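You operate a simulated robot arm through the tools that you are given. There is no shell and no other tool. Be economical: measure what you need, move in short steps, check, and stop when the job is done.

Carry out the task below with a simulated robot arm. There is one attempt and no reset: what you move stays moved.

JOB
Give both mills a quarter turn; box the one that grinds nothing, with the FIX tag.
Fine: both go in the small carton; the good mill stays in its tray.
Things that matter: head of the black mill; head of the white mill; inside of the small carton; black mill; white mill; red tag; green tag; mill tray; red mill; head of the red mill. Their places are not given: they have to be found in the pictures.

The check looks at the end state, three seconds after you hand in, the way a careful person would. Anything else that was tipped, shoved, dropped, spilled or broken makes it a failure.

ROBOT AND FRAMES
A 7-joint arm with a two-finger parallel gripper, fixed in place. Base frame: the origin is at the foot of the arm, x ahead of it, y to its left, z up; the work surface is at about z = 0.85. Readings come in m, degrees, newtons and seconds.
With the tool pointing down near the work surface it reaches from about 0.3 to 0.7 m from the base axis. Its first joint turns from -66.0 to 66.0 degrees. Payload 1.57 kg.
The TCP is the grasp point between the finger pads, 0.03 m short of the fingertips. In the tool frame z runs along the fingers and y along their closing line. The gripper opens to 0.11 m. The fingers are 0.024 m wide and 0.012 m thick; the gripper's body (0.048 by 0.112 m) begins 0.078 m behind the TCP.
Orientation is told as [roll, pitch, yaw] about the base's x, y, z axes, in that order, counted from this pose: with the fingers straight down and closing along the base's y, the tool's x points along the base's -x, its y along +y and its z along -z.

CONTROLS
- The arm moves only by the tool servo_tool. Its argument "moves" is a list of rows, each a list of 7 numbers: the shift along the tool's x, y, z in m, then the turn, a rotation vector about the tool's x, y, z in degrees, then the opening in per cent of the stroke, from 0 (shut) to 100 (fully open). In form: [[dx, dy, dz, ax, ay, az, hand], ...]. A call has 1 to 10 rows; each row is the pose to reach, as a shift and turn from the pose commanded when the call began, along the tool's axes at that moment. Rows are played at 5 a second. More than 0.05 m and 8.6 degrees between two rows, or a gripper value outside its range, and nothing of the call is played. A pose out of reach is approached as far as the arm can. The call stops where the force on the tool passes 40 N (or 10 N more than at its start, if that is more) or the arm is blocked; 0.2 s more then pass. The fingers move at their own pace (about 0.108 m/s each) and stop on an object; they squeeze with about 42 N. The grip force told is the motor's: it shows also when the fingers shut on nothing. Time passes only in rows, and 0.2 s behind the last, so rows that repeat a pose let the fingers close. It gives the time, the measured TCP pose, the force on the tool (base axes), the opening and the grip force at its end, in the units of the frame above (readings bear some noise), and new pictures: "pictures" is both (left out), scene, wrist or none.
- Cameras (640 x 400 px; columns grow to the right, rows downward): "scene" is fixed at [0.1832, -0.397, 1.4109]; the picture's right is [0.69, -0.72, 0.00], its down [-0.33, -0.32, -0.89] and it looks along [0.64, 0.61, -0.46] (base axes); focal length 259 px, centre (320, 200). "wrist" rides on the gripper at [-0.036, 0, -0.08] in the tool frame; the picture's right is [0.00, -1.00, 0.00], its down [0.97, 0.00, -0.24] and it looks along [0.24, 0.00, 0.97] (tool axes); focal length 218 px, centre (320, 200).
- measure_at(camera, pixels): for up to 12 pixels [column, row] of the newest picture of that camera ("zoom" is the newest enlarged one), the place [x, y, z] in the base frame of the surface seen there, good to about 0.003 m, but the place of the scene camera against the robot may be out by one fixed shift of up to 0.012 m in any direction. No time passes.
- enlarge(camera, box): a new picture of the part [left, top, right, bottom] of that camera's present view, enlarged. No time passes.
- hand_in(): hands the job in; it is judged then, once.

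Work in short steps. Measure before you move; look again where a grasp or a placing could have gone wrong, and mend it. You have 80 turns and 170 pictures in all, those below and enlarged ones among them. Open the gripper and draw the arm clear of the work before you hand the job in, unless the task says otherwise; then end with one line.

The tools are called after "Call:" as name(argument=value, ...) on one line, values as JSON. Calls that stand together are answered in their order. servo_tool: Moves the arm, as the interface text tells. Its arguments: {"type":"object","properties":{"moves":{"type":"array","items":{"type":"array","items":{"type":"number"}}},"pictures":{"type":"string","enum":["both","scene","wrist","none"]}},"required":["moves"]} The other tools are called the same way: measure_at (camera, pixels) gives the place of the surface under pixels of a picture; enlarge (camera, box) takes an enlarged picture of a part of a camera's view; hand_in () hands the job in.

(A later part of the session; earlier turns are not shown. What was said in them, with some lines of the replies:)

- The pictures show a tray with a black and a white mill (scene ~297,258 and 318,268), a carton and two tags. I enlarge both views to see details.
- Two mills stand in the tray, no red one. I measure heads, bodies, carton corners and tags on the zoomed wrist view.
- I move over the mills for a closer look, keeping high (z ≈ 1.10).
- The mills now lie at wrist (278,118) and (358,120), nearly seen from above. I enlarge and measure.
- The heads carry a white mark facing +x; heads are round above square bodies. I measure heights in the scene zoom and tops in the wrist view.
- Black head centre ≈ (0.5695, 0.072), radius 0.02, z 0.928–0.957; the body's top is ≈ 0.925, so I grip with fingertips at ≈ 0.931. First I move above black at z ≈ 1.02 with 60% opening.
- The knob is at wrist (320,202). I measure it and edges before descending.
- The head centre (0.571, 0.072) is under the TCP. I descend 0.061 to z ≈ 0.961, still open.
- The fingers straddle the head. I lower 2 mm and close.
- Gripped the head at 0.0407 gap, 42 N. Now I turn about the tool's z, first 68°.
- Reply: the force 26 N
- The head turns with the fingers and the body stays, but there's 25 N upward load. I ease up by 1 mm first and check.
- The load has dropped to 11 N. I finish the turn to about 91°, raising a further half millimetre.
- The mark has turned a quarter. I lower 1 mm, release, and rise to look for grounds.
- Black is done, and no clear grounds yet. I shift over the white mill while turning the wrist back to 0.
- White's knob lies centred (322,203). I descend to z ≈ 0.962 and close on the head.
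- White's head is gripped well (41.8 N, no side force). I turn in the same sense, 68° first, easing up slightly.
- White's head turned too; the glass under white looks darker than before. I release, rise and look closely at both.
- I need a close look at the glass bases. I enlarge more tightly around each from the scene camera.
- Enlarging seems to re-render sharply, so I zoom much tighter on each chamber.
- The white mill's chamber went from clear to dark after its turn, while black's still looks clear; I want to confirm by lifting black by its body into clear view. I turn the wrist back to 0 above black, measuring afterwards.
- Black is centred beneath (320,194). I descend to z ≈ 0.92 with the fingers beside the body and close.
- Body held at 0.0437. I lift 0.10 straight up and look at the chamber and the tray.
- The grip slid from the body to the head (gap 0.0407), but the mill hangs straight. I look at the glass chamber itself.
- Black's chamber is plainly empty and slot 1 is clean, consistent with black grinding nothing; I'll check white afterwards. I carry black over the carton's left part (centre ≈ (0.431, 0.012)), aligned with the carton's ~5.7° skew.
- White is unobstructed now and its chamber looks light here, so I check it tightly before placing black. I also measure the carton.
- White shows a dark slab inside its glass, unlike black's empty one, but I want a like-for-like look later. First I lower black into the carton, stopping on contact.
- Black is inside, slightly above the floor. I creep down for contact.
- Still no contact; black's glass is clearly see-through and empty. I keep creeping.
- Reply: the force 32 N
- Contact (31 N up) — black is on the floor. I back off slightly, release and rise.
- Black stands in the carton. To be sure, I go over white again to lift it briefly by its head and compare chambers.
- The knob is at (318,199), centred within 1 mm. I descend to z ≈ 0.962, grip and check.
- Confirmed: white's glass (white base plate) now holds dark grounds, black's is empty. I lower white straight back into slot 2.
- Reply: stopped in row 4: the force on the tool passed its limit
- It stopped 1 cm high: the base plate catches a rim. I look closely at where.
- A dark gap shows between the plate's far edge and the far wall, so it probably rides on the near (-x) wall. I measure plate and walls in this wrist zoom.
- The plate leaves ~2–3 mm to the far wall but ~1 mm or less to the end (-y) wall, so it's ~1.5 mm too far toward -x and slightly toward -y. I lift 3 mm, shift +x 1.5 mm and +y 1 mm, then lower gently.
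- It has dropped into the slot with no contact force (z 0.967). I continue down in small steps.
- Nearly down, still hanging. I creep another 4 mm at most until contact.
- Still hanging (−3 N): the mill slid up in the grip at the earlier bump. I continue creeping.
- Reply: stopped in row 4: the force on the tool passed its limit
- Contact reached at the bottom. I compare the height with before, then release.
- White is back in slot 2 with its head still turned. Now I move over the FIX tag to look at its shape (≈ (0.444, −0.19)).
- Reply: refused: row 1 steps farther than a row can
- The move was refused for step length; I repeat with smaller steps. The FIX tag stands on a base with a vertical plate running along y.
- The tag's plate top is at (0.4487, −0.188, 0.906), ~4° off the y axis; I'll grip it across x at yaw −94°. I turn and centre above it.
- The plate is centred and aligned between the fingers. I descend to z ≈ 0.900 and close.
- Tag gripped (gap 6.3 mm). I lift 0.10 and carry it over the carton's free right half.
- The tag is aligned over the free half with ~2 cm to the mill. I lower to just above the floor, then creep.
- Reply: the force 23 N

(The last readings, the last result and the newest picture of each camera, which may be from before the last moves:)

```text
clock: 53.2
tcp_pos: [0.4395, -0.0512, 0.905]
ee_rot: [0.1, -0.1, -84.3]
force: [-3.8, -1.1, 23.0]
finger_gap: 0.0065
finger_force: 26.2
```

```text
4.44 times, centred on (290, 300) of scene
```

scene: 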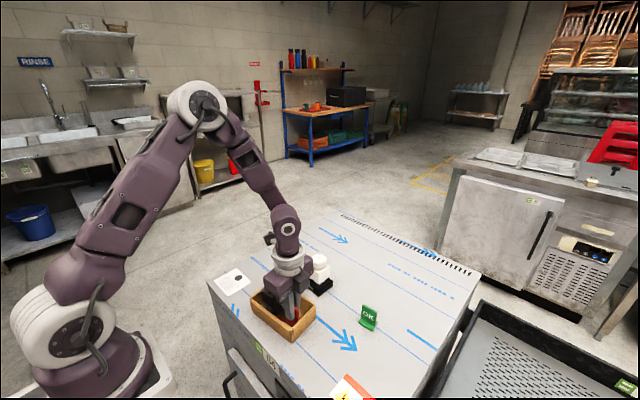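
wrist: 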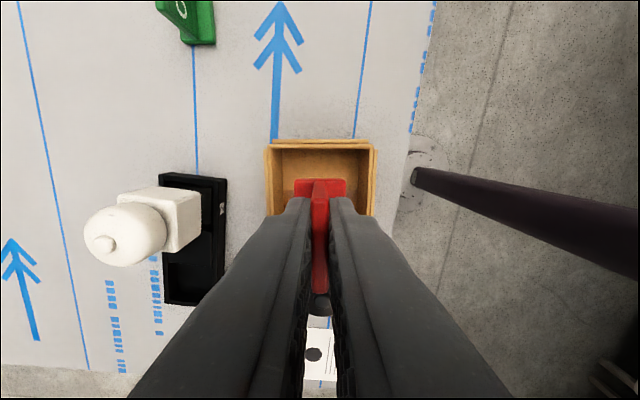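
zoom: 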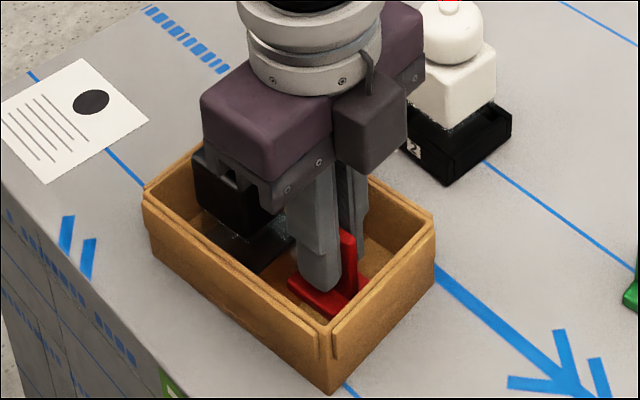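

Contact on the carton floor (23 N). I ease off, open to 25% only and rise straight.

Call:
servo_tool(moves=[[0, 0, -0.001, 0, 0, 0, 2], [0, 0, -0.001, 0, 0, 0, 15], [0, 0, -0.001, 0, 0, 0, 25], [0, 0, -0.03, 0, 0, 0, 25], [0, 0, -0.07, 0, 0, 0, 25], [0, 0, -0.115, 0, 0, 0, 25], [0, 0, -0.16, 0, 0, 0, 25], [0, 0, -0.2, 0, 0, 0, 25], [0, 0, -0.24, 0, 0, 0, 60]])

Call:
enlarge(camera="scene", box=[225, 235, 355, 345])

Call:
enlarge(camera="wrist", box=[180, 80, 440, 300])

```text
clock: 55.2
tcp_pos: [0.4364, -0.0513, 1.1446]
ee_rot: [0.0, -0.2, -84.3]
force: [0.0, -0.2, 0.2]
finger_gap: 0.0661
finger_force: 0.1
```

scene: 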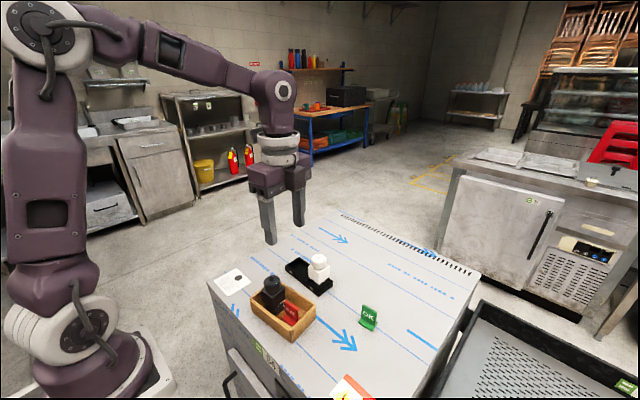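
wrist: 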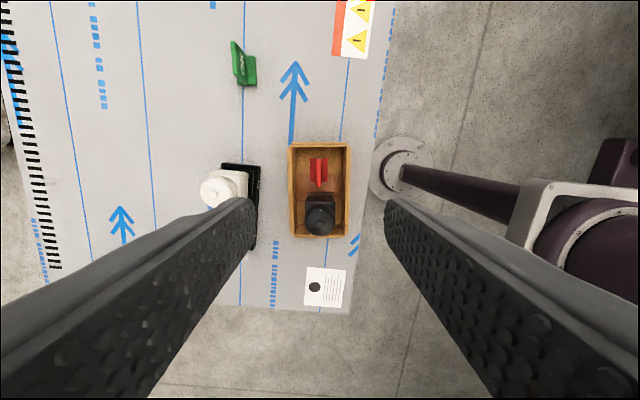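

```text
3.64 times, centred on (290, 290) of scene
```

zoom: 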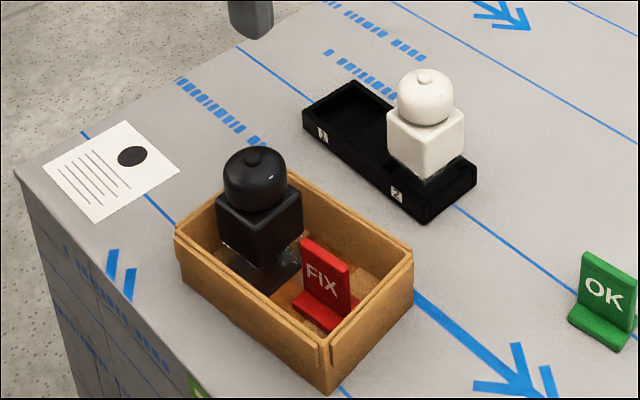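

```text
1.82 times, centred on (310, 190) of wrist
```

zoom: 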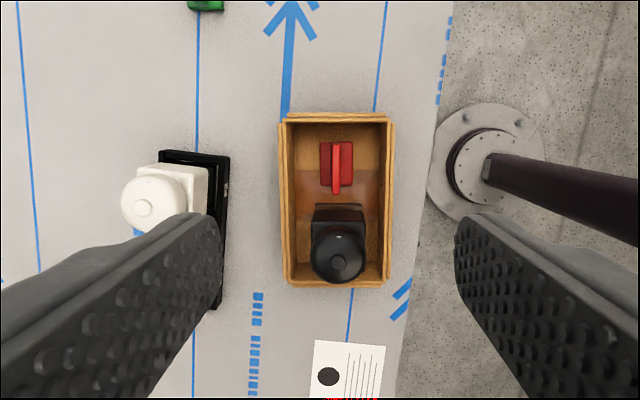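

All is in place: black mill and FIX tag upright in the carton. I verify that white sits fully down (its knob was at z ≈ 0.959 in the scene view, body corner visible).

Call:
measure_at(camera="scene", pixels=[[320, 256], [318, 255], [320, 263]])

Call:
enlarge(camera="scene", box=[306, 272, 328, 290])

```text
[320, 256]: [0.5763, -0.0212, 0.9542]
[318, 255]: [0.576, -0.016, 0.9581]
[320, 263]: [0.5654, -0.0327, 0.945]
```

```text
16.00 times, centred on (317, 281) of scene
```

zoom: 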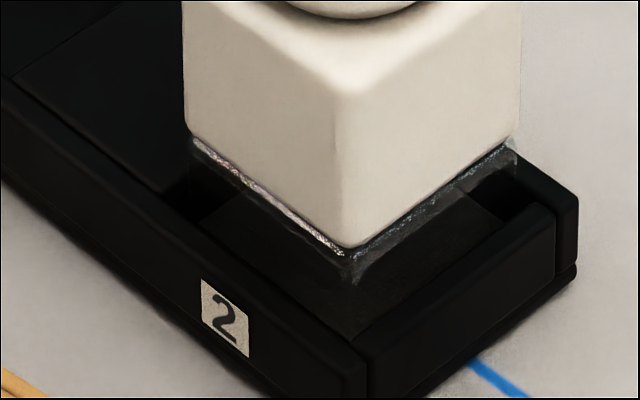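

White is seated just as before (same height, within 1 mm). The arm is open and clear above the work, so I hand in.

Call:
hand_in()

```text
The job is handed in.
```

I gave both mills a quarter turn. The black one ground nothing, so it is in the small carton with the FIX tag, and the working white mill is back in its tray; I have handed the job in.
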